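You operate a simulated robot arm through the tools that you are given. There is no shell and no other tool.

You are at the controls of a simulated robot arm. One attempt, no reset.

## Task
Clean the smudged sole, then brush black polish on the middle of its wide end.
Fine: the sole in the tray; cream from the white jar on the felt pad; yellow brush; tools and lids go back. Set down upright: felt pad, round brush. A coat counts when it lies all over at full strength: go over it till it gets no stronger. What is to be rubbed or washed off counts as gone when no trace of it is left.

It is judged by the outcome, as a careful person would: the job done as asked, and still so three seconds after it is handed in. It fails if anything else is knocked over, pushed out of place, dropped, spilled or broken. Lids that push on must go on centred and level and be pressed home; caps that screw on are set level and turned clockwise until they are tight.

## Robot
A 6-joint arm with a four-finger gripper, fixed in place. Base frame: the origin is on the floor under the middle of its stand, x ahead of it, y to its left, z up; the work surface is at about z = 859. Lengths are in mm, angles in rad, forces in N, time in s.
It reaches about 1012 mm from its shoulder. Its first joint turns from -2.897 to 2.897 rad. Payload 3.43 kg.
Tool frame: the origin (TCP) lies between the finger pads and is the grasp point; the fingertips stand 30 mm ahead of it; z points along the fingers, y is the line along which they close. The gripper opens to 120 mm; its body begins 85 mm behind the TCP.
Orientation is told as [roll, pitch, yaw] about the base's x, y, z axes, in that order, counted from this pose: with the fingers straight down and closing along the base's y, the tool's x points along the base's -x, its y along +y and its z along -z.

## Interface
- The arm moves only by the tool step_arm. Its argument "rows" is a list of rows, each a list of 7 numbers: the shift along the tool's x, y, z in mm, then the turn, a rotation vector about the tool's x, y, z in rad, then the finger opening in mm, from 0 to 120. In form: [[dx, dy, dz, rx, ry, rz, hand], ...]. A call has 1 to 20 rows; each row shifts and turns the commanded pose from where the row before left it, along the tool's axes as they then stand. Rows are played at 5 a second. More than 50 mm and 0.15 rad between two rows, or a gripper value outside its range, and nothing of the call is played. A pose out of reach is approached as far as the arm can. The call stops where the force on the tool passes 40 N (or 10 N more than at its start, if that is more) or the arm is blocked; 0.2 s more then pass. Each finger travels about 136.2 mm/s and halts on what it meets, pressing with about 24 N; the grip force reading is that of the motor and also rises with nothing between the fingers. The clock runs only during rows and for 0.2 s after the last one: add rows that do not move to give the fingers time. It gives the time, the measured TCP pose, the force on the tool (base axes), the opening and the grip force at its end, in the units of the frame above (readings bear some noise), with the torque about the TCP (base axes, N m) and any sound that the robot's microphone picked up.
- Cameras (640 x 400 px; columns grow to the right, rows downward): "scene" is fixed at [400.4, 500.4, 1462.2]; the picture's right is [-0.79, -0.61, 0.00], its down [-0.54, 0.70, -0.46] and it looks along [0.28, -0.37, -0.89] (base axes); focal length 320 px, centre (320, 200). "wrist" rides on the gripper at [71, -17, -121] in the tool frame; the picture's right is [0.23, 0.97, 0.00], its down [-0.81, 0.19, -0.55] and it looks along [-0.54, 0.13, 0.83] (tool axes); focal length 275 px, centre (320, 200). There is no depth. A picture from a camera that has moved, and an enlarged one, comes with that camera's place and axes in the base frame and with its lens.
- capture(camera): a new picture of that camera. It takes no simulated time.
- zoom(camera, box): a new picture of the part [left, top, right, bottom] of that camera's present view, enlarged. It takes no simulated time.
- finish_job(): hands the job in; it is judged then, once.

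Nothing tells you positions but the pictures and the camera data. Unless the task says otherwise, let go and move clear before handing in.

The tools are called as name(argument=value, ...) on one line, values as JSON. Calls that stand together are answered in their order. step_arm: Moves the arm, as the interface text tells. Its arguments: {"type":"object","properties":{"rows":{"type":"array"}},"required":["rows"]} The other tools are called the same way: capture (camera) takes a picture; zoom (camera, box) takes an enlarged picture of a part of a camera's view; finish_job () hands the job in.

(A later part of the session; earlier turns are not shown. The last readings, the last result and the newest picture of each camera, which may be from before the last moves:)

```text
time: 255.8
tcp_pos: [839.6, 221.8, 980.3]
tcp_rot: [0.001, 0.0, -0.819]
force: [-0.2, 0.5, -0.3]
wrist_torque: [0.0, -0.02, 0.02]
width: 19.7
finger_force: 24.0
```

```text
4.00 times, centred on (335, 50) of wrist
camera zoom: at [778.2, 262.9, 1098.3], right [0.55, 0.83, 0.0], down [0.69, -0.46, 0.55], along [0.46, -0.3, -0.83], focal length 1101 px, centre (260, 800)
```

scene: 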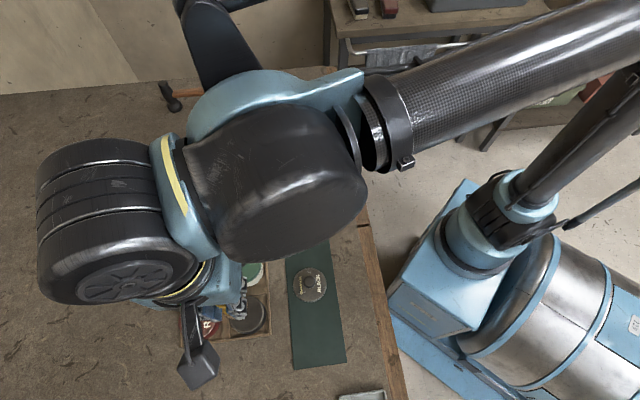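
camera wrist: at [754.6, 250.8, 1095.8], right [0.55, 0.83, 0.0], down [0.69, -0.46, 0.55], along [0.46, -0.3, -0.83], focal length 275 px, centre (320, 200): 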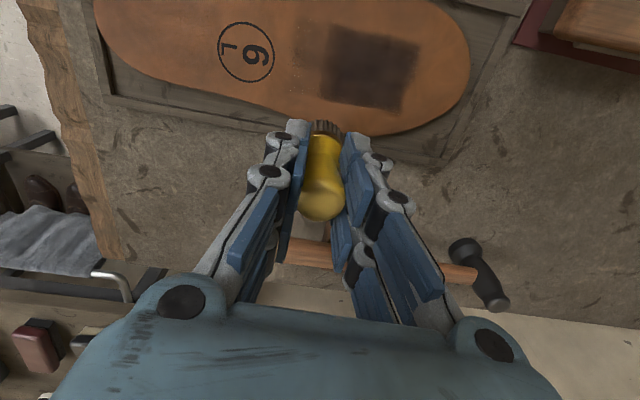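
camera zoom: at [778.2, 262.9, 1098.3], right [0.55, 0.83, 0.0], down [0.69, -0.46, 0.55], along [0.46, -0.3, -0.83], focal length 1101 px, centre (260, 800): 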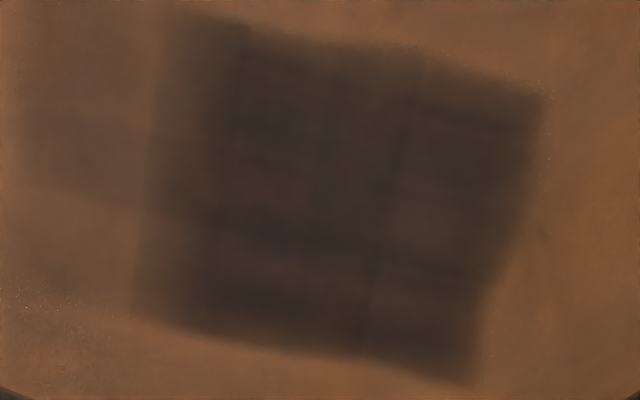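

There's still slight unevenness between the columns. I apply another load in a zigzag over the whole dark area and compare.

step_arm(rows=[[0, 0, -45, 0, 0, 0, 8], [39.5, -2.6, -11, 0, 0, 0, 8], [39.5, -2.6, 0, 0, 0, 0, 8], [39.5, -2.6, 0, 0, 0, 0, 8], [39.5, -2.6, 0, 0, 0, 0, 8], [39.5, -2.6, 0, 0, 0, 0, 8], [39.5, -2.6, 0, 0, 0, 0, 8], [39.5, -2.6, 0, 0, 0, 0, 8], [39.5, -2.6, 0, 0, 0, 0, 8], [39.5, -2.6, 0, 0, 0, 0, 8], [39.5, -2.6, 0, 0, 0, 0, 8], [0, 0, 25, 0, 0, 0, 8], [0, 0, 25, 0, 0, 0, 8], [0, 0, 22, 0, 0, 0, 8], [0, 0, 3, 0, 0, 0, 8], [0, 0, 0, 0, 0, 0, 8], [0, 0, 0, 0, 0, 0, 8]])

zoom(camera="wrist", box=[220, 60, 420, 180])

```text
time: 259.4
tcp_pos: [551.3, 492.7, 960.3]
tcp_rot: [0.0, -0.001, -0.821]
force: [-0.4, -0.3, -0.8]
wrist_torque: [0.03, 0.02, 0.02]
width: 19.7
finger_force: 24.0
```

```text
3.20 times, centred on (320, 120) of wrist
camera zoom: at [489.8, 534.4, 1078.6], right [0.55, 0.83, 0.0], down [0.69, -0.46, 0.55], along [0.46, -0.3, -0.83], focal length 881 px, centre (320, 456)
```

zoom: 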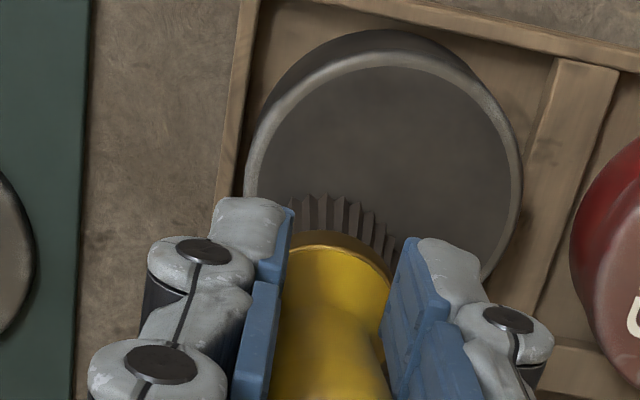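

I stopped about 20 mm short of the jar's centre, so I raise and correct before lowering.

step_arm(rows=[[0, 0, -12, 0, 0, 0, 8], [17.9, 9.6, 0, 0, 0, 0, 8], [0, 0, 0, 0, 0, 0, 8], [0, 0, 10, 0, 0, 0, 8], [0, 0, 0, 0, 0, 0, 8], [0, 0, 0, 0, 0, 0, 8]])

zoom(camera="wrist", box=[220, 60, 420, 180])

```text
time: 260.8
tcp_pos: [546.4, 512.5, 961.7]
tcp_rot: [0.002, -0.001, -0.82]
force: [-0.9, 0.2, 0.4]
wrist_torque: [-0.02, -0.03, -0.01]
width: 19.4
finger_force: 23.6
```

```text
3.20 times, centred on (320, 120) of wrist
camera zoom: at [484.3, 554.2, 1080.9], right [0.55, 0.83, 0.0], down [0.69, -0.46, 0.55], along [0.46, -0.3, -0.83], focal length 881 px, centre (320, 456)
```

zoom: 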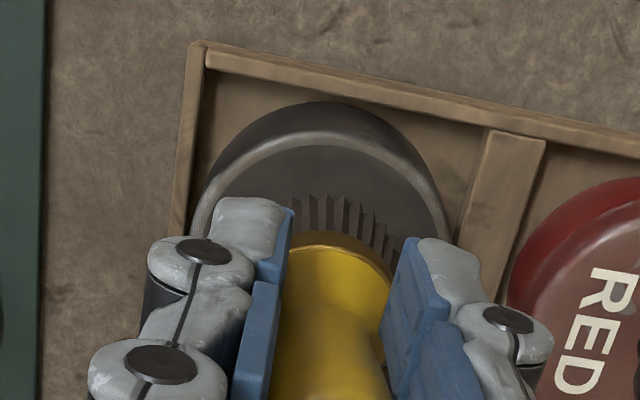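

Now it's centred. I lower to load.

step_arm(rows=[[0, 0, 4, 0, 0, 0, 8], [0, 0, 2.3, 0, 0, 0, 8], [0, 0, 0, 0, 0, 0, 8], [0, 0, 0, 0, 0, 0, 8]])

step_arm(rows=[[0, 0, 0.7, 0, 0, 0, 8], [0, 0, 0, 0, 0, 0, 8]])

```text
time: 261.8
tcp_pos: [546.6, 511.3, 955.4]
tcp_rot: [0.004, 0.0, -0.821]
force: [0.4, 3.7, 19.8]
wrist_torque: [0.19, -0.03, -0.03]
width: 19.5
finger_force: 24.1
```

```text
time: 262.4
tcp_pos: [547.2, 512.2, 955.5]
tcp_rot: [0.003, 0.001, -0.82]
force: [1.8, 3.6, 33.8]
wrist_torque: [0.17, -0.13, 0.03]
width: 19.4
finger_force: 23.8
```

step_arm(rows=[[0, 0, -5, 0, 0, 0, 8], [0, 0, -20, 0, 0, 0, 8], [0, 0, -30, 0, 0, 0, 8], [0, 0, -28, 0, 0, 0, 8], [-41.3, 1.4, 0, 0, 0, 0, 8], [-41.3, 1.4, 0, 0, 0, 0, 8], [-41.3, 1.4, 0, 0, 0, 0, 8], [-41.3, 1.4, 0, 0, 0, 0, 8], [-41.3, 1.4, 0, 0, 0, 0, 8], [-41.3, 1.5, 0, 0, 0, 0, 8], [-41.3, 1.5, 0, 0, 0, 0, 8], [-41.3, 1.5, 0, 0, 0, 0, 8], [-41.3, 1.5, 0, 0, 0, 0, 8], [0, 0, 30, 0, 0, 0, 8], [0, 0, 30, 0, 0, 0, 8], [0, 0, 30, 0, 0, 0, 8], [0, 0, 9, 0, 0, 0, 8], [0, 0, 0, 0, 0, 0, 8], [0, 0, 0, 0, 0, 0, 8]])

zoom(camera="scene", box=[200, 100, 300, 180])

capture(camera="wrist")

```text
time: 266.4
tcp_pos: [809.9, 248.6, 938.6]
tcp_rot: [0.002, 0.0, -0.82]
force: [0.0, 0.5, 0.3]
wrist_torque: [0.0, -0.01, -0.02]
width: 19.7
finger_force: 24.1
```

```text
5.00 times, centred on (250, 140) of scene
camera zoom: at [400.4, 500.4, 1462.2], right [-0.79, -0.61, 0.0], down [-0.54, 0.7, -0.46], along [0.28, -0.37, -0.89], focal length 1600 px, centre (670, 500)
```

zoom: 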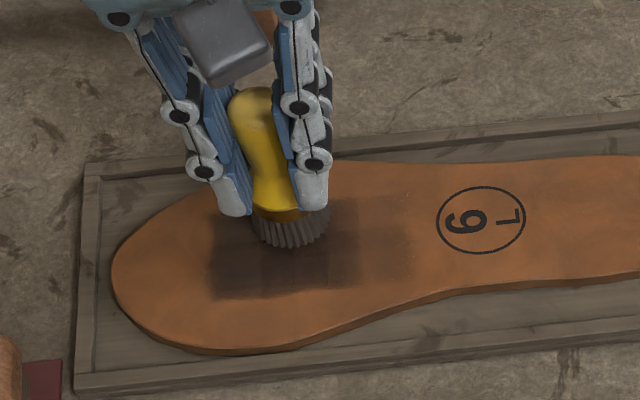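

```text
taken
camera wrist: at [749.0, 289.2, 1058.8], right [0.55, 0.83, 0.0], down [0.69, -0.46, 0.55], along [0.46, -0.3, -0.83], focal length 275 px, centre (320, 200)
```

wrist: 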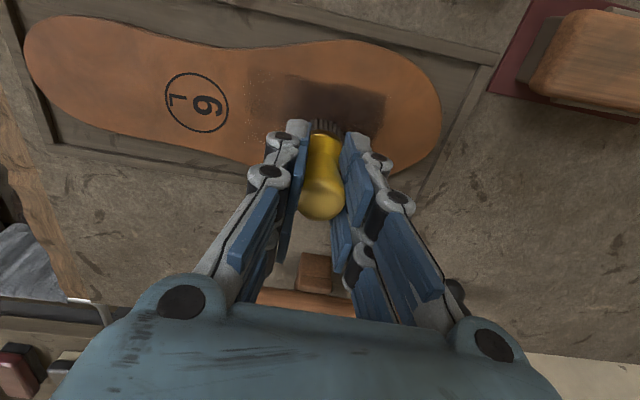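

I lower to contact and begin the zigzag.

step_arm(rows=[[0, 0, 3, 0, 0, 0, 8], [0, 0, 2, 0, 0, 0, 8], [0, 0, 0, 0, 0, 0, 8]])

step_arm(rows=[[0, 0, 0.7, 0, 0, 0, 8], [0, 0, 0, 0, 0, 0, 8]])

```text
time: 267.2
tcp_pos: [812.6, 248.4, 933.9]
tcp_rot: [0.002, 0.0, -0.819]
force: [0.1, 0.4, 8.5]
wrist_torque: [-0.06, -0.06, -0.01]
width: 19.8
finger_force: 24.2
```

```text
time: 267.8
tcp_pos: [810.9, 248.4, 935.6]
tcp_rot: [0.004, 0.0, -0.82]
force: [6.2, 3.7, 25.5]
wrist_torque: [0.13, -0.25, -0.01]
width: 19.4
finger_force: 24.1
```

step_arm(rows=[[0, 0, -0.5, 0, 0, 0, 8], [0, 4, 0, 0, 0, 0, 8], [0, 4, 0, 0, 0, 0, 8], [0, 4, 0, 0, 0, 0, 8], [0, 4, 0, 0, 0, 0, 8], [0, 4, 0.1, 0, 0, 0, 8], [0, 4, 0.1, 0, 0, 0, 8], [0, 4, 0.1, 0, 0, 0, 8], [0, 4, 0, 0, 0, 0, 8], [0, 0, 0, 0, 0, 0, 8]])

step_arm(rows=[[4, 0, -0.1, 0, 0, 0, 8], [4, 0, -0.1, 0, 0, 0, 8], [4, 0, 0, 0, 0, 0, 8], [0, 0, 0, 0, 0, 0, 8]])

```text
time: 270.0
tcp_pos: [834.1, 270.0, 935.1]
tcp_rot: [0.004, 0.001, -0.82]
force: [-3.8, -2.8, 20.5]
wrist_torque: [-0.26, 0.21, -0.02]
width: 19.4
finger_force: 23.9
```

```text
time: 271.0
tcp_pos: [824.7, 279.5, 934.9]
tcp_rot: [0.003, 0.0, -0.821]
force: [4.3, -4.4, 15.6]
wrist_torque: [-0.23, -0.21, -0.01]
width: 19.6
finger_force: 23.7
```

step_arm(rows=[[0, 0, -0.4, 0, 0, 0, 8], [0, -4, 0, 0, 0, 0, 8], [0, -4, 0, 0, 0, 0, 8], [0, -4, 0, 0, 0, 0, 8], [0, -4, 0, 0, 0, 0, 8], [0, 0, 0, 0, 0, 0, 8]])

step_arm(rows=[[0, -4, 0, 0, 0, 0, 8], [0, -4, 0, 0, 0, 0, 8], [0, -4, 0, 0, 0, 0, 8], [0, -4, 0, 0, 0, 0, 8], [0, 0, 0, 0, 0, 0, 8]])

zoom(camera="scene", box=[200, 100, 300, 180])

```text
time: 272.4
tcp_pos: [814.2, 268.5, 935.2]
tcp_rot: [0.002, 0.002, -0.821]
force: [1.8, 1.6, 6.3]
wrist_torque: [0.08, -0.04, 0.02]
width: 19.8
finger_force: 23.9
```

```text
time: 273.6
tcp_pos: [802.1, 257.1, 935.2]
tcp_rot: [0.002, 0.001, -0.821]
force: [3.6, 1.3, 12.2]
wrist_torque: [0.03, -0.12, -0.02]
width: 19.6
finger_force: 24.3
```

```text
5.00 times, centred on (250, 140) of scene
camera zoom: at [400.4, 500.4, 1462.2], right [-0.79, -0.61, 0.0], down [-0.54, 0.7, -0.46], along [0.28, -0.37, -0.89], focal length 1600 px, centre (670, 500)
```

zoom: 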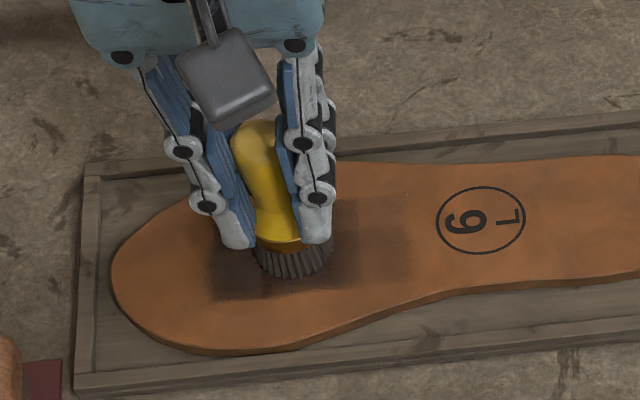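

The bristles remain dark, so less polish is being taken up, which is a sign of saturation. I finish the third lane.

step_arm(rows=[[4, 0, -0.2, 0, 0, 0, 8], [4, 0, -0.1, 0, 0, 0, 8], [4, 0, 0, 0, 0, 0, 8], [0, 0, 0, 0, 0, 0, 8]])

step_arm(rows=[[0, 4, 0, 0, 0, 0, 8], [0, 4, 0.1, 0, 0, 0, 8], [0, 4, 0.1, 0, 0, 0, 8], [0, 4, 0.1, 0, 0, 0, 8], [0, 4, 0, 0, 0, 0, 8], [0, 4, 0.1, 0, 0, 0, 8], [0, 4, 0, 0, 0, 0, 8], [0, 4, 0, 0, 0, 0, 8], [0, 0, 0, 0, 0, 0, 8]])

step_arm(rows=[[0, 0, -10, 0, 0, 0, 8], [0, 0, -20, 0, 0, 0, 8], [-25, -10, -15, 0, 0, 0, 8], [-40, -10, 0, 0, 0, 0, 8], [0, 0, 0, 0, 0, 0, 8], [0, 0, 0, 0, 0, 0, 8]])

zoom(camera="wrist", box=[220, 0, 420, 120])

zoom(camera="scene", box=[224, 137, 272, 167])

```text
time: 274.6
tcp_pos: [794.2, 265.7, 934.6]
tcp_rot: [0.001, 0.0, -0.821]
force: [0.2, -1.6, 3.7]
wrist_torque: [-0.09, 0.03, 0.04]
width: 19.4
finger_force: 24.3
```

```text
time: 276.6
tcp_pos: [817.1, 287.9, 934.8]
tcp_rot: [0.003, 0.0, -0.821]
force: [-4.0, -3.9, 17.9]
wrist_torque: [-0.22, 0.23, -0.01]
width: 19.7
finger_force: 24.2
```

```text
time: 278.0
tcp_pos: [847.4, 228.5, 978.8]
tcp_rot: [0.0, 0.0, -0.82]
force: [0.8, 0.3, -0.3]
wrist_torque: [-0.01, -0.01, -0.02]
width: 19.7
finger_force: 23.6
```

```text
3.20 times, centred on (320, 60) of wrist
camera zoom: at [785.7, 268.4, 1097.2], right [0.55, 0.83, 0.0], down [0.69, -0.46, 0.55], along [0.46, -0.3, -0.83], focal length 881 px, centre (320, 648)
```

zoom: 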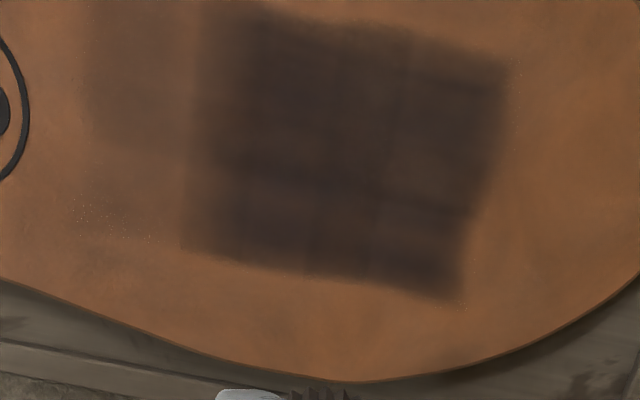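

```text
13.33 times, centred on (248, 152) of scene
camera zoom: at [400.4, 500.4, 1462.2], right [-0.79, -0.61, 0.0], down [-0.54, 0.7, -0.46], along [0.28, -0.37, -0.89], focal length 4267 px, centre (1280, 840)
```

zoom: 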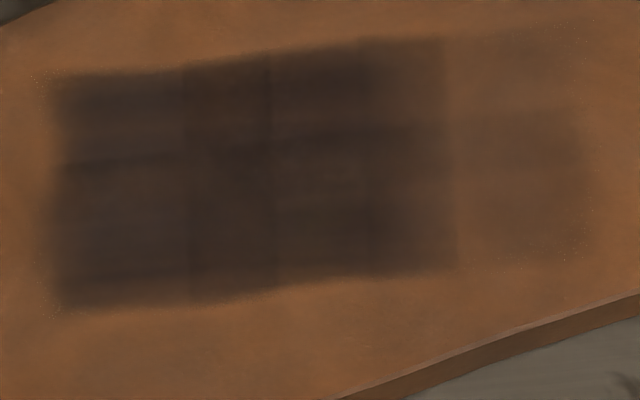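

Over the dark area this load made no visible difference any more, so it's at full strength there. The column at its logo-side edge is slightly weaker, so I give that one more pass across with what's left on the brush.

step_arm(rows=[[33, -13.7, 0, 0, 0, 0, 8], [33, -13.8, 0, 0, 0, 0, 8], [0, 0, 25, 0, 0, 0, 8], [0, 0, 14, 0, 0, 0, 8], [0, 0, 3.5, 0, 0, 0, 8], [0, 0, 0, 0, 0, 0, 8], [0, 0, 0.5, 0, 0, 0, 8], [0, 0, 0, 0, 0, 0, 8]])

step_arm(rows=[[0, 0, 0.6, 0, 0, 0, 8], [0, 0, 0, 0, 0, 0, 8]])

```text
time: 279.8
tcp_pos: [781.8, 257.7, 936.7]
tcp_rot: [0.003, 0.0, -0.82]
force: [0.1, 0.5, 0.1]
wrist_torque: [0.03, 0.02, 0.0]
width: 19.7
finger_force: 23.7
```

```text
time: 280.4
tcp_pos: [782.4, 256.4, 934.1]
tcp_rot: [0.002, 0.001, -0.822]
force: [0.0, -0.4, 0.7]
wrist_torque: [-0.01, 0.03, 0.02]
width: 19.2
finger_force: 23.8
```

step_arm(rows=[[0, 0, 0.6, 0, 0, 0, 8], [0, 0, 0, 0, 0, 0, 8]])

step_arm(rows=[[0, 0, 0.4, 0, 0, 0, 8], [0, 0, 0, 0, 0, 0, 8]])

```text
time: 281.0
tcp_pos: [783.3, 256.9, 934.5]
tcp_rot: [0.003, 0.0, -0.82]
force: [0.9, -1.9, 6.4]
wrist_torque: [-0.12, -0.05, 0.02]
width: 19.3
finger_force: 23.9
```

```text
time: 281.6
tcp_pos: [783.0, 257.3, 933.7]
tcp_rot: [0.004, 0.0, -0.821]
force: [1.6, -2.4, 13.8]
wrist_torque: [-0.11, -0.09, 0.02]
width: 19.4
finger_force: 24.8
```

step_arm(rows=[[-4, 0, 0, 0, 0, 0, 8], [-4, 0, 0, 0, 0, 0, 8], [-4, 0, 0, 0, 0, 0, 8], [-4, 0, 0, 0, 0, 0, 8], [-4, 0, 0, 0, 0, 0, 8], [-4, 0, 0, 0, 0, 0, 8], [0, 0, 0, 0, 0, 0, 8]])

step_arm(rows=[[0, 0, -10, 0, 0, 0, 8], [0, 0, -20, 0, 0, 0, 8], [-35, 0, -15, 0, 0, 0, 8], [-20, 0, 0, 0, 0, 0, 8], [0, 0, 0, 0, 0, 0, 8], [0, 0, 0, 0, 0, 0, 8]])

zoom(camera="wrist", box=[240, 0, 440, 120])

zoom(camera="scene", box=[210, 120, 290, 175])

```text
time: 283.2
tcp_pos: [797.9, 238.9, 935.5]
tcp_rot: [0.003, 0.001, -0.82]
force: [-2.5, 3.1, 11.0]
wrist_torque: [0.18, 0.14, 0.01]
width: 19.4
finger_force: 24.4
```

```text
time: 284.6
tcp_pos: [836.5, 198.7, 979.0]
tcp_rot: [0.002, 0.001, -0.818]
force: [-0.4, -0.5, 0.3]
wrist_torque: [-0.01, 0.01, 0.01]
width: 19.5
finger_force: 23.5
```

```text
3.20 times, centred on (340, 60) of wrist
camera zoom: at [775.3, 239.9, 1098.0], right [0.55, 0.83, 0.0], down [0.69, -0.46, 0.55], along [0.46, -0.3, -0.83], focal length 881 px, centre (256, 648)
```

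zoom: 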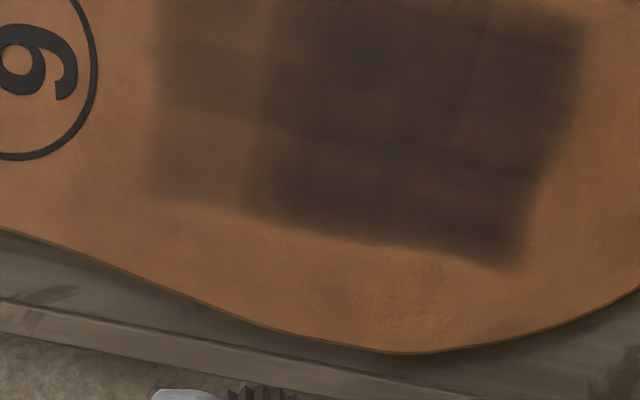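

```text
7.27 times, centred on (250, 148) of scene
camera zoom: at [400.4, 500.4, 1462.2], right [-0.79, -0.61, 0.0], down [-0.54, 0.7, -0.46], along [0.28, -0.37, -0.89], focal length 2328 px, centre (829, 582)
```

zoom: 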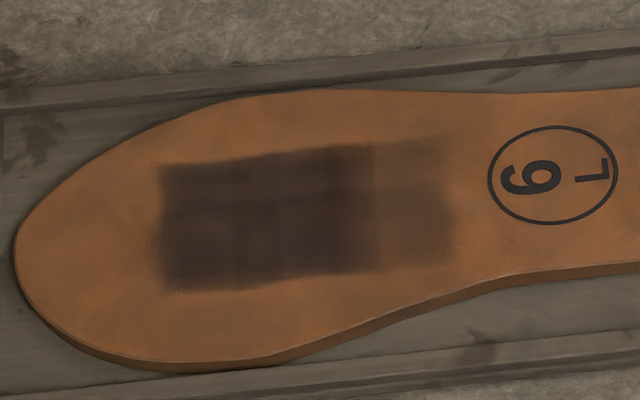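

The area over the middle of the wide end is evenly dark, with a softer fringe on the logo side. I zoom in to judge its evenness before deciding on a last coat.

zoom(camera="scene", box=[224, 137, 272, 167])

zoom(camera="wrist", box=[300, 0, 440, 100])

```text
13.33 times, centred on (248, 152) of scene
camera zoom: at [400.4, 500.4, 1462.2], right [-0.79, -0.61, 0.0], down [-0.54, 0.7, -0.46], along [0.28, -0.37, -0.89], focal length 4267 px, centre (1280, 840)
```

zoom: 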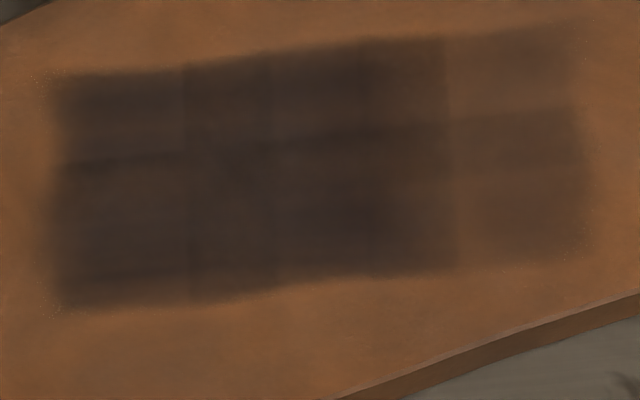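

```text
4.00 times, centred on (370, 50) of wrist
camera zoom: at [775.3, 239.9, 1098.0], right [0.55, 0.83, 0.0], down [0.69, -0.46, 0.55], along [0.46, -0.3, -0.83], focal length 1101 px, centre (120, 800)
```

zoom: 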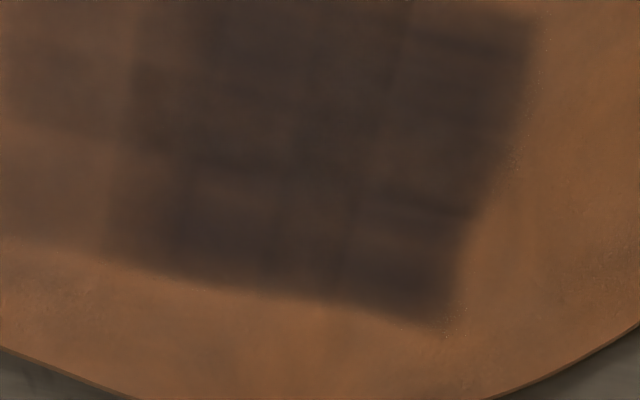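

The coat over the middle of the wide end is uniform and no longer changes with further passes, so I stop brushing. Next I carry the brush back to its place at (844, 507).

step_arm(rows=[[0, 0, -40, 0, 0, 0, 8], [31.3, 30.8, 0, 0, 0, 0, 8], [31.3, 30.8, 0, 0, 0, 0, 8], [31.3, 30.8, 0, 0, 0, 0, 8], [31.3, 30.8, 0, 0, 0, 0, 8], [31.4, 30.7, 0, 0, 0, 0, 8], [31.4, 30.7, 0, 0, 0, 0, 8], [31.4, 30.7, 0, 0, 0, 0, 8], [0, 0, 0, 0, 0, 0, 8], [0, 0, 0, 0, 0, 0, 8]])

capture(camera="wrist")

capture(camera="scene")

```text
time: 286.8
tcp_pos: [843.8, 505.8, 1021.1]
tcp_rot: [0.002, 0.001, -0.82]
force: [0.7, 0.4, -0.3]
wrist_torque: [-0.01, 0.0, -0.01]
width: 19.8
finger_force: 24.3
```

```text
taken
camera wrist: at [782.1, 547.6, 1139.8], right [0.55, 0.83, 0.0], down [0.69, -0.46, 0.55], along [0.46, -0.3, -0.83], focal length 275 px, centre (320, 200)
```

wrist: 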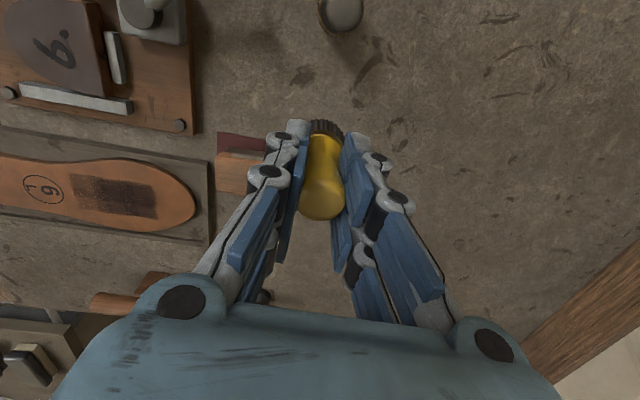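

```text
taken
```

scene: 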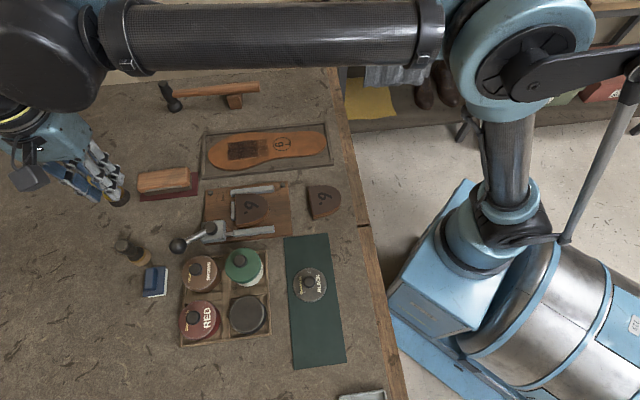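

Looking at the whole picture, the coat's rectangle has fixed edges on three sides: it starts 43 mm from the toe and is 50 mm wide, and its light strip runs to just the sole's midpoint. That strip looks like part of the same area and should be full too, so I reload once more and fill it.

step_arm(rows=[[0, 0, -18, 0, 0, 0, 8], [29.7, -30.4, 0, 0, 0, 0, 8], [29.7, -30.4, 0, 0, 0, 0, 8], [29.7, -30.4, 0, 0, 0, 0, 8], [29.7, -30.5, 0, 0, 0, 0, 8], [29.7, -30.5, 0, 0, 0, 0, 8], [29.6, -30.5, 0, 0, 0, 0, 8], [29.6, -30.4, 0, 0, 0, 0, 8], [0, 0, 25, 0, 0, 0, 8], [0, 0, 25, 0, 0, 0, 8], [0, 0, 18, 0, 0, 0, 8], [0, 0, 0, 0, 0, 0, 8], [0, 0, 0, 0, 0, 0, 8]])

zoom(camera="wrist", box=[220, 60, 420, 180])

zoom(camera="scene", box=[195, 115, 345, 190])

```text
time: 289.6
tcp_pos: [545.8, 513.7, 969.0]
tcp_rot: [0.0, -0.001, -0.822]
force: [-0.8, 0.0, -0.3]
wrist_torque: [-0.01, -0.03, 0.02]
width: 19.5
finger_force: 24.0
```

```text
3.20 times, centred on (320, 120) of wrist
camera zoom: at [483.9, 554.3, 1088.7], right [0.55, 0.83, 0.0], down [0.69, -0.46, 0.55], along [0.46, -0.3, -0.83], focal length 881 px, centre (320, 456)
```

zoom: 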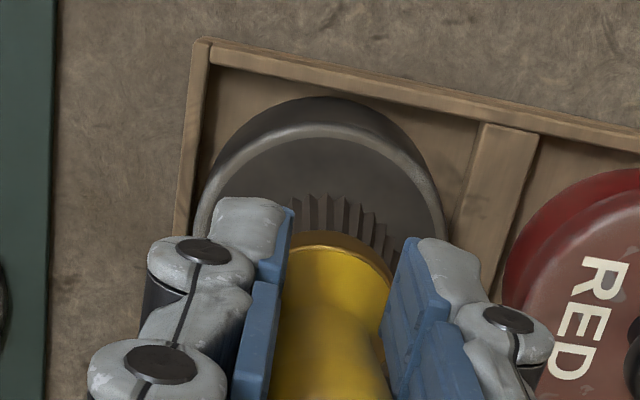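

```text
4.27 times, centred on (270, 152) of scene
camera zoom: at [400.4, 500.4, 1462.2], right [-0.79, -0.61, 0.0], down [-0.54, 0.7, -0.46], along [0.28, -0.37, -0.89], focal length 1366 px, centre (533, 403)
```

zoom: 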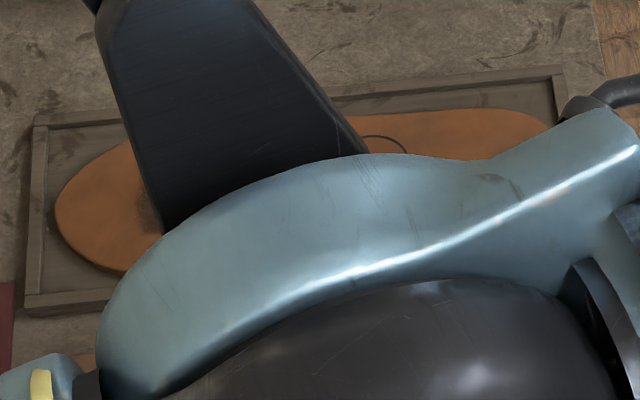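

I'm centred over the jar. I lower to load.

step_arm(rows=[[0, 0, 6, 0, 0, 0, 8], [0, 0, 5, 0, 0, 0, 8], [0, 0, 2.5, 0, 0, 0, 8], [0, 0, 0, 0, 0, 0, 8], [0, 0, 0, 0, 0, 0, 8]])

step_arm(rows=[[0, 0, 0.6, 0, 0, 0, 8], [0, 0, 0, 0, 0, 0, 8]])

```text
time: 290.8
tcp_pos: [546.1, 513.1, 956.4]
tcp_rot: [-0.001, -0.001, -0.82]
force: [-0.4, -0.8, 0.1]
wrist_torque: [0.0, 0.05, -0.01]
width: 19.6
finger_force: 23.6
```

```text
time: 291.4
tcp_pos: [545.2, 512.8, 956.4]
tcp_rot: [0.004, 0.0, -0.821]
force: [-0.1, 0.0, 1.1]
wrist_torque: [0.03, 0.0, -0.02]
width: 19.8
finger_force: 24.3
```

step_arm(rows=[[0, 0, 0.6, 0, 0, 0, 8], [0, 0, 0, 0, 0, 0, 8]])

step_arm(rows=[[0, 0, 0.5, 0, 0, 0, 8], [0, 0, 0, 0, 0, 0, 8]])

```text
time: 292.0
tcp_pos: [546.1, 512.8, 955.5]
tcp_rot: [0.003, 0.001, -0.818]
force: [0.4, 1.4, 15.7]
wrist_torque: [0.09, 0.01, 0.02]
width: 19.7
finger_force: 24.2
```

```text
time: 292.6
tcp_pos: [545.6, 511.8, 956.0]
tcp_rot: [0.004, 0.001, -0.822]
force: [1.9, 2.9, 26.6]
wrist_torque: [0.19, -0.11, 0.01]
width: 19.6
finger_force: 24.0
```

step_arm(rows=[[0, 0, -5, 0, 0, 0, 8], [0, 0, -20, 0, 0, 0, 8], [0, 0, -30, 0, 0, 0, 8], [0, 0, -28.5, 0, 0, 0, 8], [-38.7, -2.1, 0, 0, 0, 0, 8], [-38.7, -2.1, 0, 0, 0, 0, 8], [-38.7, -2.1, 0, 0, 0, 0, 8], [-38.7, -2.1, 0, 0, 0, 0, 8], [-38.7, -2.1, 0, 0, 0, 0, 8], [-38.7, -2.1, 0, 0, 0, 0, 8], [-38.7, -2.2, 0, 0, 0, 0, 8], [-38.7, -2.2, 0, 0, 0, 0, 8], [-38.6, -2.2, 0, 0, 0, 0, 8], [0, 0, 30, 0, 0, 0, 8], [0, 0, 30, 0, 0, 0, 8], [0, 0, 30, 0, 0, 0, 8], [0, 0, 8, 0, 0, 0, 8], [0, 0, 0, 0, 0, 0, 8], [0, 0, 0, 0, 0, 0, 8]])

zoom(camera="scene", box=[200, 100, 300, 180])

zoom(camera="wrist", box=[180, 0, 460, 160])

```text
time: 296.6
tcp_pos: [770.7, 245.3, 938.3]
tcp_rot: [0.002, -0.001, -0.818]
force: [-0.4, -0.2, -0.1]
wrist_torque: [0.05, 0.02, 0.0]
width: 19.6
finger_force: 24.1
```

```text
5.00 times, centred on (250, 140) of scene
camera zoom: at [400.4, 500.4, 1462.2], right [-0.79, -0.61, 0.0], down [-0.54, 0.7, -0.46], along [0.28, -0.37, -0.89], focal length 1600 px, centre (670, 500)
```

zoom: 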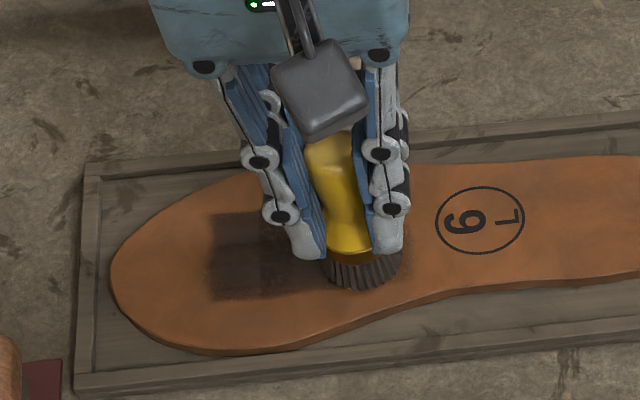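

```text
2.29 times, centred on (320, 80) of wrist
camera zoom: at [708.4, 286.4, 1058.4], right [0.55, 0.83, 0.0], down [0.69, -0.46, 0.55], along [0.46, -0.3, -0.83], focal length 629 px, centre (320, 474)
```

zoom: 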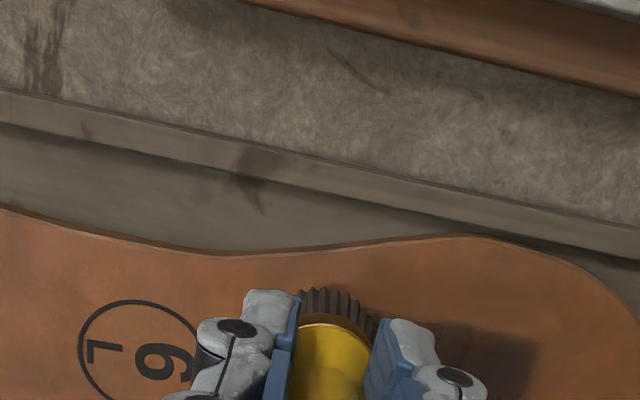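

I'm over the light strip. I lower to contact and stroke across it.

step_arm(rows=[[0, 0, 2.5, 0, 0, 0, 8], [0, 0, 2, 0, 0, 0, 8], [0, 0, 0, 0, 0, 0, 8]])

step_arm(rows=[[0, 0, 0.6, 0, 0, 0, 8], [0, 0, 0, 0, 0, 0, 8]])

```text
time: 297.4
tcp_pos: [769.9, 246.0, 935.1]
tcp_rot: [0.004, 0.0, -0.82]
force: [1.6, -0.6, 5.2]
wrist_torque: [-0.09, -0.05, 0.03]
width: 19.4
finger_force: 24.3
```

```text
time: 298.0
tcp_pos: [768.8, 244.8, 935.9]
tcp_rot: [0.003, 0.002, -0.82]
force: [4.9, -0.4, 13.0]
wrist_torque: [-0.05, -0.29, -0.04]
width: 19.9
finger_force: 24.0
```

step_arm(rows=[[-4, 0, 0, 0, 0, 0, 8], [-4, 0, 0, 0, 0, 0, 8], [-4, 0, 0, 0, 0, 0, 8], [-4, 0, 0, 0, 0, 0, 8], [-4, 0, 0, 0, 0, 0, 8], [-4, 0, 0, 0, 0, 0, 8], [0, 0, 0, 0, 0, 0, 8]])

step_arm(rows=[[0, 0, -10, 0, 0, 0, 8], [0, 0, -20, 0, 0, 0, 8], [-35, 0, -15, 0, 0, 0, 8], [-20, 0, 0, 0, 0, 0, 8], [0, 0, 0, 0, 0, 0, 8], [0, 0, 0, 0, 0, 0, 8]])

zoom(camera="wrist", box=[220, 0, 420, 120])

zoom(camera="scene", box=[210, 120, 290, 175])

```text
time: 299.6
tcp_pos: [785.9, 227.5, 935.4]
tcp_rot: [0.002, 0.0, -0.82]
force: [-0.7, -0.2, 2.2]
wrist_torque: [0.01, 0.05, 0.0]
width: 19.2
finger_force: 24.0
```

```text
time: 301.0
tcp_pos: [822.9, 186.4, 978.6]
tcp_rot: [0.0, 0.0, -0.821]
force: [-0.1, 0.2, 0.2]
wrist_torque: [0.01, -0.01, -0.01]
width: 19.7
finger_force: 24.0
```

```text
3.20 times, centred on (320, 60) of wrist
camera zoom: at [760.3, 227.9, 1098.2], right [0.55, 0.83, 0.0], down [0.69, -0.46, 0.55], along [0.46, -0.3, -0.83], focal length 881 px, centre (320, 648)
```

zoom: 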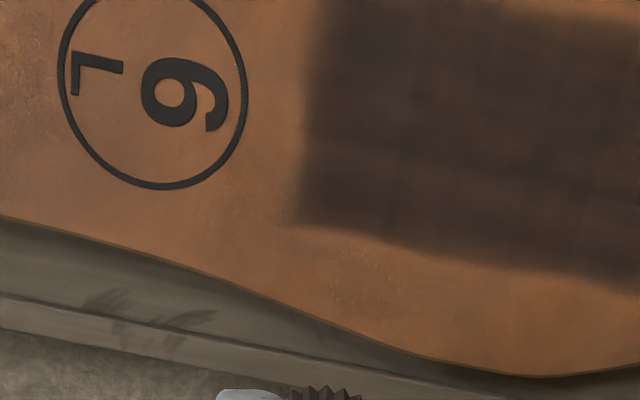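

```text
7.27 times, centred on (250, 148) of scene
camera zoom: at [400.4, 500.4, 1462.2], right [-0.79, -0.61, 0.0], down [-0.54, 0.7, -0.46], along [0.28, -0.37, -0.89], focal length 2328 px, centre (829, 582)
```

zoom: 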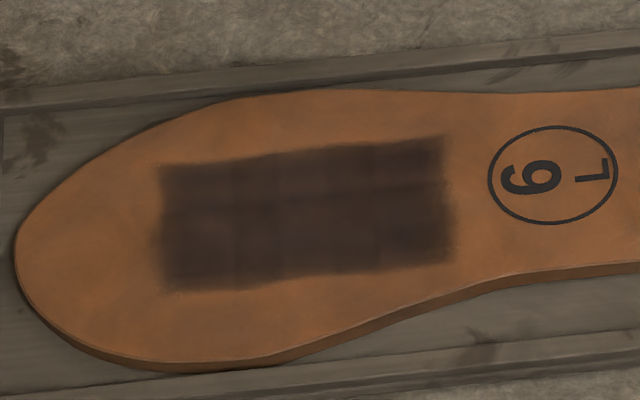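

The strip filled in and its edge didn't move at all, which confirms that this rectangle is exactly the area to be polished. Next I check its evenness closely.

zoom(camera="scene", box=[224, 135, 274, 167])

zoom(camera="wrist", box=[300, 0, 440, 100])

```text
12.50 times, centred on (249, 151) of scene
camera zoom: at [400.4, 500.4, 1462.2], right [-0.79, -0.61, 0.0], down [-0.54, 0.7, -0.46], along [0.28, -0.37, -0.89], focal length 4000 px, centre (1208, 812)
```

zoom: 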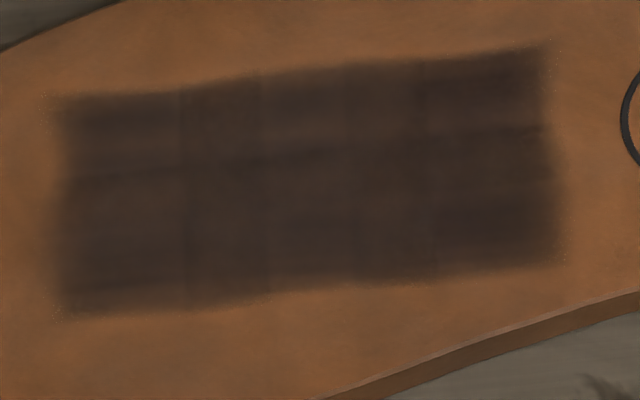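

```text
4.00 times, centred on (370, 50) of wrist
camera zoom: at [760.3, 227.9, 1098.2], right [0.55, 0.83, 0.0], down [0.69, -0.46, 0.55], along [0.46, -0.3, -0.83], focal length 1101 px, centre (120, 800)
```

zoom: 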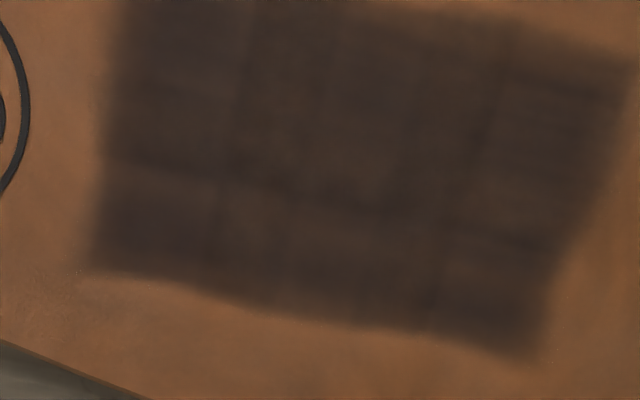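

The rectangle is complete, though the freshly brushed end is a shade darker than the toe-side part. I reload and go over the rest with a full brush to see if it gets any stronger.

step_arm(rows=[[0, 0, -45, 0, 0, 0, 8], [42.7, 2.1, -13, 0, 0, 0, 8], [42.7, 2.1, 0, 0, 0, 0, 8], [42.7, 2.1, 0, 0, 0, 0, 8], [42.7, 2.1, 0, 0, 0, 0, 8], [42.7, 2.1, 0, 0, 0, 0, 8], [42.6, 2.1, 0, 0, 0, 0, 8], [42.6, 2.1, 0, 0, 0, 0, 8], [42.6, 2.1, 0, 0, 0, 0, 8], [42.6, 2.1, 0, 0, 0, 0, 8], [42.6, 2.1, 0, 0, 0, 0, 8], [0, 0, 25, 0, 0, 0, 8], [0, 0, 25, 0, 0, 0, 8], [0, 0, 17, 0, 0, 0, 8], [0, 0, 0, 0, 0, 0, 8], [0, 0, 0, 0, 0, 0, 8]])

zoom(camera="wrist", box=[220, 60, 420, 180])

```text
time: 304.4
tcp_pos: [548.9, 512.7, 969.9]
tcp_rot: [0.003, 0.0, -0.821]
force: [0.3, -0.5, -0.4]
wrist_torque: [-0.01, 0.02, -0.03]
width: 19.8
finger_force: 23.6
```

```text
3.20 times, centred on (320, 120) of wrist
camera zoom: at [486.7, 554.1, 1088.3], right [0.55, 0.83, 0.0], down [0.69, -0.46, 0.55], along [0.46, -0.3, -0.83], focal length 881 px, centre (320, 456)
```

zoom: 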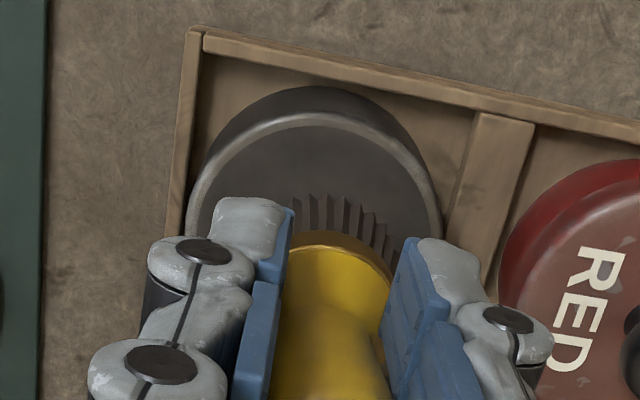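

step_arm(rows=[[1, -1, 6, 0, 0, 0, 8], [0, 0, 5, 0, 0, 0, 8], [0, 0, 2.5, 0, 0, 0, 8], [0, 0, 0, 0, 0, 0, 8], [0, 0, 0, 0, 0, 0, 8]])

step_arm(rows=[[0, 0, 0.6, 0, 0, 0, 8], [0, 0, 0, 0, 0, 0, 8]])

```text
time: 305.6
tcp_pos: [547.4, 512.9, 956.8]
tcp_rot: [0.001, -0.001, -0.819]
force: [0.5, -0.2, -0.4]
wrist_torque: [-0.01, 0.0, 0.01]
width: 19.5
finger_force: 23.5
```

```text
time: 306.2
tcp_pos: [546.4, 513.6, 956.7]
tcp_rot: [0.003, 0.0, -0.821]
force: [-0.4, -0.2, -0.9]
wrist_torque: [-0.03, -0.03, 0.02]
width: 19.7
finger_force: 24.1
```

step_arm(rows=[[0, 0, 0.7, 0, 0, 0, 8], [0, 0, 0, 0, 0, 0, 8]])

step_arm(rows=[[0, 0, 0.5, 0, 0, 0, 8], [0, 0, 0, 0, 0, 0, 8]])

```text
time: 306.8
tcp_pos: [546.6, 513.4, 956.1]
tcp_rot: [0.004, 0.0, -0.82]
force: [-0.8, 0.6, 8.7]
wrist_torque: [0.02, 0.06, 0.0]
width: 19.5
finger_force: 24.6
```

```text
time: 307.4
tcp_pos: [546.8, 512.7, 956.0]
tcp_rot: [0.003, 0.002, -0.82]
force: [2.4, 1.7, 22.6]
wrist_torque: [0.07, -0.2, 0.02]
width: 19.7
finger_force: 23.6
```

step_arm(rows=[[0, 0, -5, 0, 0, 0, 8], [0, 0, -20, 0, 0, 0, 8], [0, 0, -30, 0, 0, 0, 8], [0, 0, -29, 0, 0, 0, 8], [-38.6, 4.4, 0, 0, 0, 0, 8], [-38.6, 4.4, 0, 0, 0, 0, 8], [-38.6, 4.4, 0, 0, 0, 0, 8], [-38.6, 4.4, 0, 0, 0, 0, 8], [-38.6, 4.4, 0, 0, 0, 0, 8], [-38.6, 4.4, 0, 0, 0, 0, 8], [-38.6, 4.4, 0, 0, 0, 0, 8], [-38.6, 4.4, 0, 0, 0, 0, 8], [-38.6, 4.4, 0, 0, 0, 0, 8], [0, 0, 30, 0, 0, 0, 8], [0, 0, 30, 0, 0, 0, 8], [0, 0, 30, 0, 0, 0, 8], [0, 0, 9, 0, 0, 0, 8], [0, 0, 0, 0, 0, 0, 8], [0, 0, 3.5, 0, 0, 0, 8], [0, 0, 0, 0, 0, 0, 8]])

zoom(camera="scene", box=[200, 100, 300, 180])

```text
time: 311.6
tcp_pos: [812.9, 287.3, 936.7]
tcp_rot: [0.002, 0.001, -0.82]
force: [0.2, -0.4, -0.7]
wrist_torque: [-0.03, -0.02, 0.03]
width: 19.6
finger_force: 24.1
```

```text
5.00 times, centred on (250, 140) of scene
camera zoom: at [400.4, 500.4, 1462.2], right [-0.79, -0.61, 0.0], down [-0.54, 0.7, -0.46], along [0.28, -0.37, -0.89], focal length 1600 px, centre (670, 500)
```

zoom: 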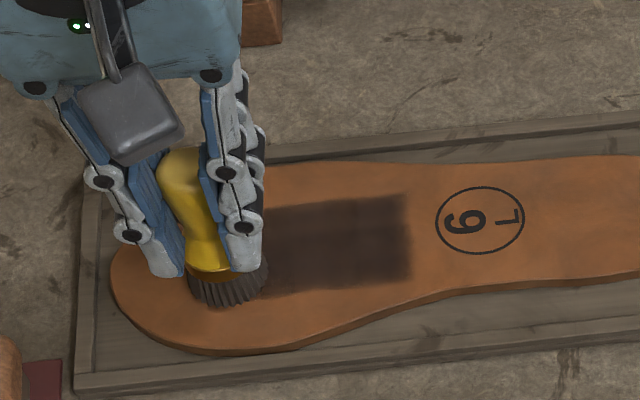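

I lower to contact at the toe-side column.

step_arm(rows=[[0, 0, 1.2, 0, 0, 0, 8], [0, 0, 0, 0, 0, 0, 8]])

step_arm(rows=[[0, 0, 0.7, 0, 0, 0, 8], [0, 0, 0, 0, 0, 0, 8]])

```text
time: 312.2
tcp_pos: [812.6, 286.5, 935.9]
tcp_rot: [0.001, 0.0, -0.819]
force: [-0.4, 0.1, -0.6]
wrist_torque: [-0.04, 0.02, -0.01]
width: 19.8
finger_force: 23.8
```

```text
time: 312.8
tcp_pos: [813.1, 285.6, 935.6]
tcp_rot: [0.003, 0.0, -0.821]
force: [-0.1, -0.6, -1.2]
wrist_torque: [-0.03, -0.02, -0.02]
width: 19.7
finger_force: 23.9
```

step_arm(rows=[[0, 0, 0.7, 0, 0, 0, 8], [0, 0, 0, 0, 0, 0, 8]])

step_arm(rows=[[0, 0, 0.6, 0, 0, 0, 8], [0, 0, 0, 0, 0, 0, 8]])

```text
time: 313.4
tcp_pos: [813.0, 286.5, 934.9]
tcp_rot: [0.004, 0.0, -0.82]
force: [4.3, 1.1, 14.1]
wrist_torque: [0.07, -0.19, 0.02]
width: 19.6
finger_force: 23.9
```

```text
time: 314.0
tcp_pos: [812.0, 288.3, 934.8]
tcp_rot: [0.003, -0.001, -0.821]
force: [3.8, 3.0, 30.9]
wrist_torque: [0.09, -0.15, 0.02]
width: 19.4
finger_force: 23.9
```

step_arm(rows=[[0, 0, -0.5, 0, 0, 0, 8], [-4, 0, 0, 0, 0, 0, 8], [-4, 0, 0, 0, 0, 0, 8], [-4, 0, 0, 0, 0, 0, 8], [-4, 0, 0, 0, 0, 0, 8], [-4, 0, 0, 0, 0, 0, 8], [-4, 0, 0, 0, 0, 0, 8], [0, 0, 0, 0, 0, 0, 8]])

step_arm(rows=[[0, 0, -5, 0, 0, 0, 8], [12, -9, 0, 0, 0, 0, 8], [12, -9, 0, 0, 0, 0, 8], [0, 0, 4, 0, 0, 0, 8], [0, 0, 0.5, 0, 0, 0, 8], [0, 0, 0, 0, 0, 0, 8]])

zoom(camera="scene", box=[200, 100, 300, 180])

```text
time: 315.8
tcp_pos: [828.0, 268.8, 935.4]
tcp_rot: [0.003, -0.001, -0.82]
force: [-1.7, 0.6, 7.2]
wrist_torque: [0.04, 0.1, -0.01]
width: 19.7
finger_force: 24.0
```

```text
time: 317.2
tcp_pos: [799.8, 273.3, 935.6]
tcp_rot: [0.003, 0.001, -0.82]
force: [0.1, 0.2, 6.7]
wrist_torque: [0.0, -0.02, 0.02]
width: 19.7
finger_force: 24.1
```

```text
5.00 times, centred on (250, 140) of scene
camera zoom: at [400.4, 500.4, 1462.2], right [-0.79, -0.61, 0.0], down [-0.54, 0.7, -0.46], along [0.28, -0.37, -0.89], focal length 1600 px, centre (670, 500)
```

zoom: 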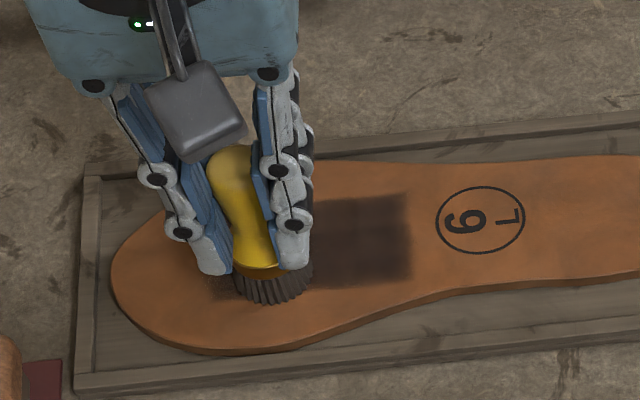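

The bristles are still dark. I continue with the next two cross strokes.

step_arm(rows=[[0, 0, 0.3, 0, 0, 0, 8], [-4, 0, 0, 0, 0, 0, 8], [-4, 0, 0, 0, 0, 0, 8], [-4, 0, 0, 0, 0, 0, 8], [-4, 0, 0, 0, 0, 0, 8], [-4, 0, 0, 0, 0, 0, 8], [-4, 0, 0, 0, 0, 0, 8], [0, 0, 0, 0, 0, 0, 8]])

step_arm(rows=[[0, 0, -5, 0, 0, 0, 8], [12, -9, 0, 0, 0, 0, 8], [12, -9, 0, 0, 0, 0, 8], [0, 0, 4, 0, 0, 0, 8], [0, 0, 0.5, 0, 0, 0, 8], [0, 0, 0, 0, 0, 0, 8]])

```text
time: 319.0
tcp_pos: [816.5, 256.5, 934.1]
tcp_rot: [0.004, 0.001, -0.819]
force: [-4.1, 5.0, 20.6]
wrist_torque: [0.21, 0.24, -0.01]
width: 19.5
finger_force: 24.3
```

```text
time: 320.4
tcp_pos: [787.8, 262.6, 934.3]
tcp_rot: [0.001, 0.002, -0.821]
force: [0.0, 1.1, 2.0]
wrist_torque: [0.02, 0.02, 0.02]
width: 19.6
finger_force: 24.0
```

step_arm(rows=[[0, 0, 0.4, 0, 0, 0, 8], [-4, 0, 0, 0, 0, 0, 8], [-4, 0, 0, 0, 0, 0, 8], [-4, 0, 0, 0, 0, 0, 8], [-4, 0, 0, 0, 0, 0, 8], [-4, 0, 0, 0, 0, 0, 8], [-4, 0, 0, 0, 0, 0, 8], [0, 0, 0, 0, 0, 0, 8]])

step_arm(rows=[[0, 0, -10, 0, 0, 0, 8], [0, 0, -20, 0, 0, 0, 8], [-35, 0, -15, 0, 0, 0, 8], [-20, 0, 0, 0, 0, 0, 8], [0, 0, 0, 0, 0, 0, 8], [0, 0, 0, 0, 0, 0, 8]])

zoom(camera="scene", box=[224, 135, 274, 167])

zoom(camera="wrist", box=[240, 0, 440, 120])

zoom(camera="scene", box=[210, 120, 290, 175])

```text
time: 322.2
tcp_pos: [802.6, 243.9, 935.1]
tcp_rot: [0.001, 0.001, -0.819]
force: [0.3, -0.2, -0.7]
wrist_torque: [0.02, 0.0, -0.04]
width: 19.5
finger_force: 23.6
```

```text
time: 323.6
tcp_pos: [839.3, 204.5, 979.6]
tcp_rot: [0.002, 0.0, -0.819]
force: [0.3, 0.2, -0.9]
wrist_torque: [-0.03, -0.02, 0.02]
width: 19.4
finger_force: 24.1
```

```text
12.50 times, centred on (249, 151) of scene
camera zoom: at [400.4, 500.4, 1462.2], right [-0.79, -0.61, 0.0], down [-0.54, 0.7, -0.46], along [0.28, -0.37, -0.89], focal length 4000 px, centre (1208, 812)
```

zoom: 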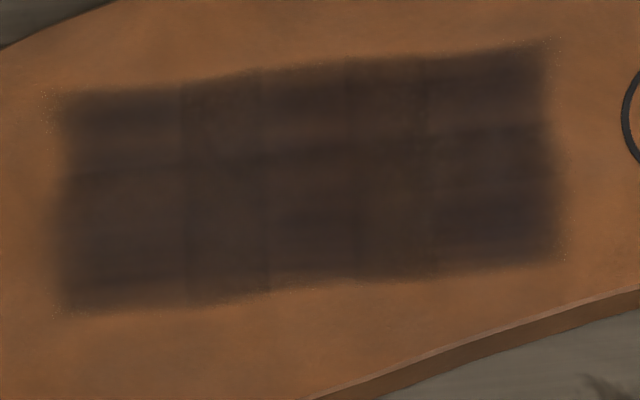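

```text
3.20 times, centred on (340, 60) of wrist
camera zoom: at [777.8, 245.4, 1098.6], right [0.55, 0.83, 0.0], down [0.69, -0.46, 0.55], along [0.46, -0.3, -0.83], focal length 881 px, centre (256, 648)
```

zoom: 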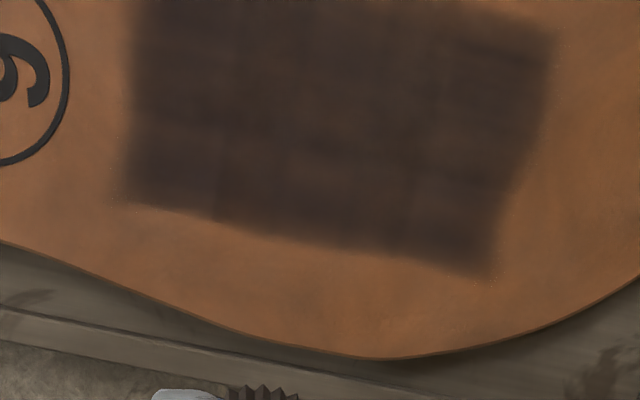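

```text
7.27 times, centred on (250, 148) of scene
camera zoom: at [400.4, 500.4, 1462.2], right [-0.79, -0.61, 0.0], down [-0.54, 0.7, -0.46], along [0.28, -0.37, -0.89], focal length 2328 px, centre (829, 582)
```

zoom: 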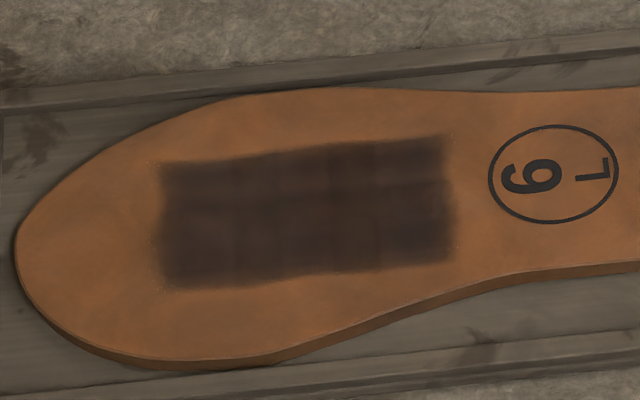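

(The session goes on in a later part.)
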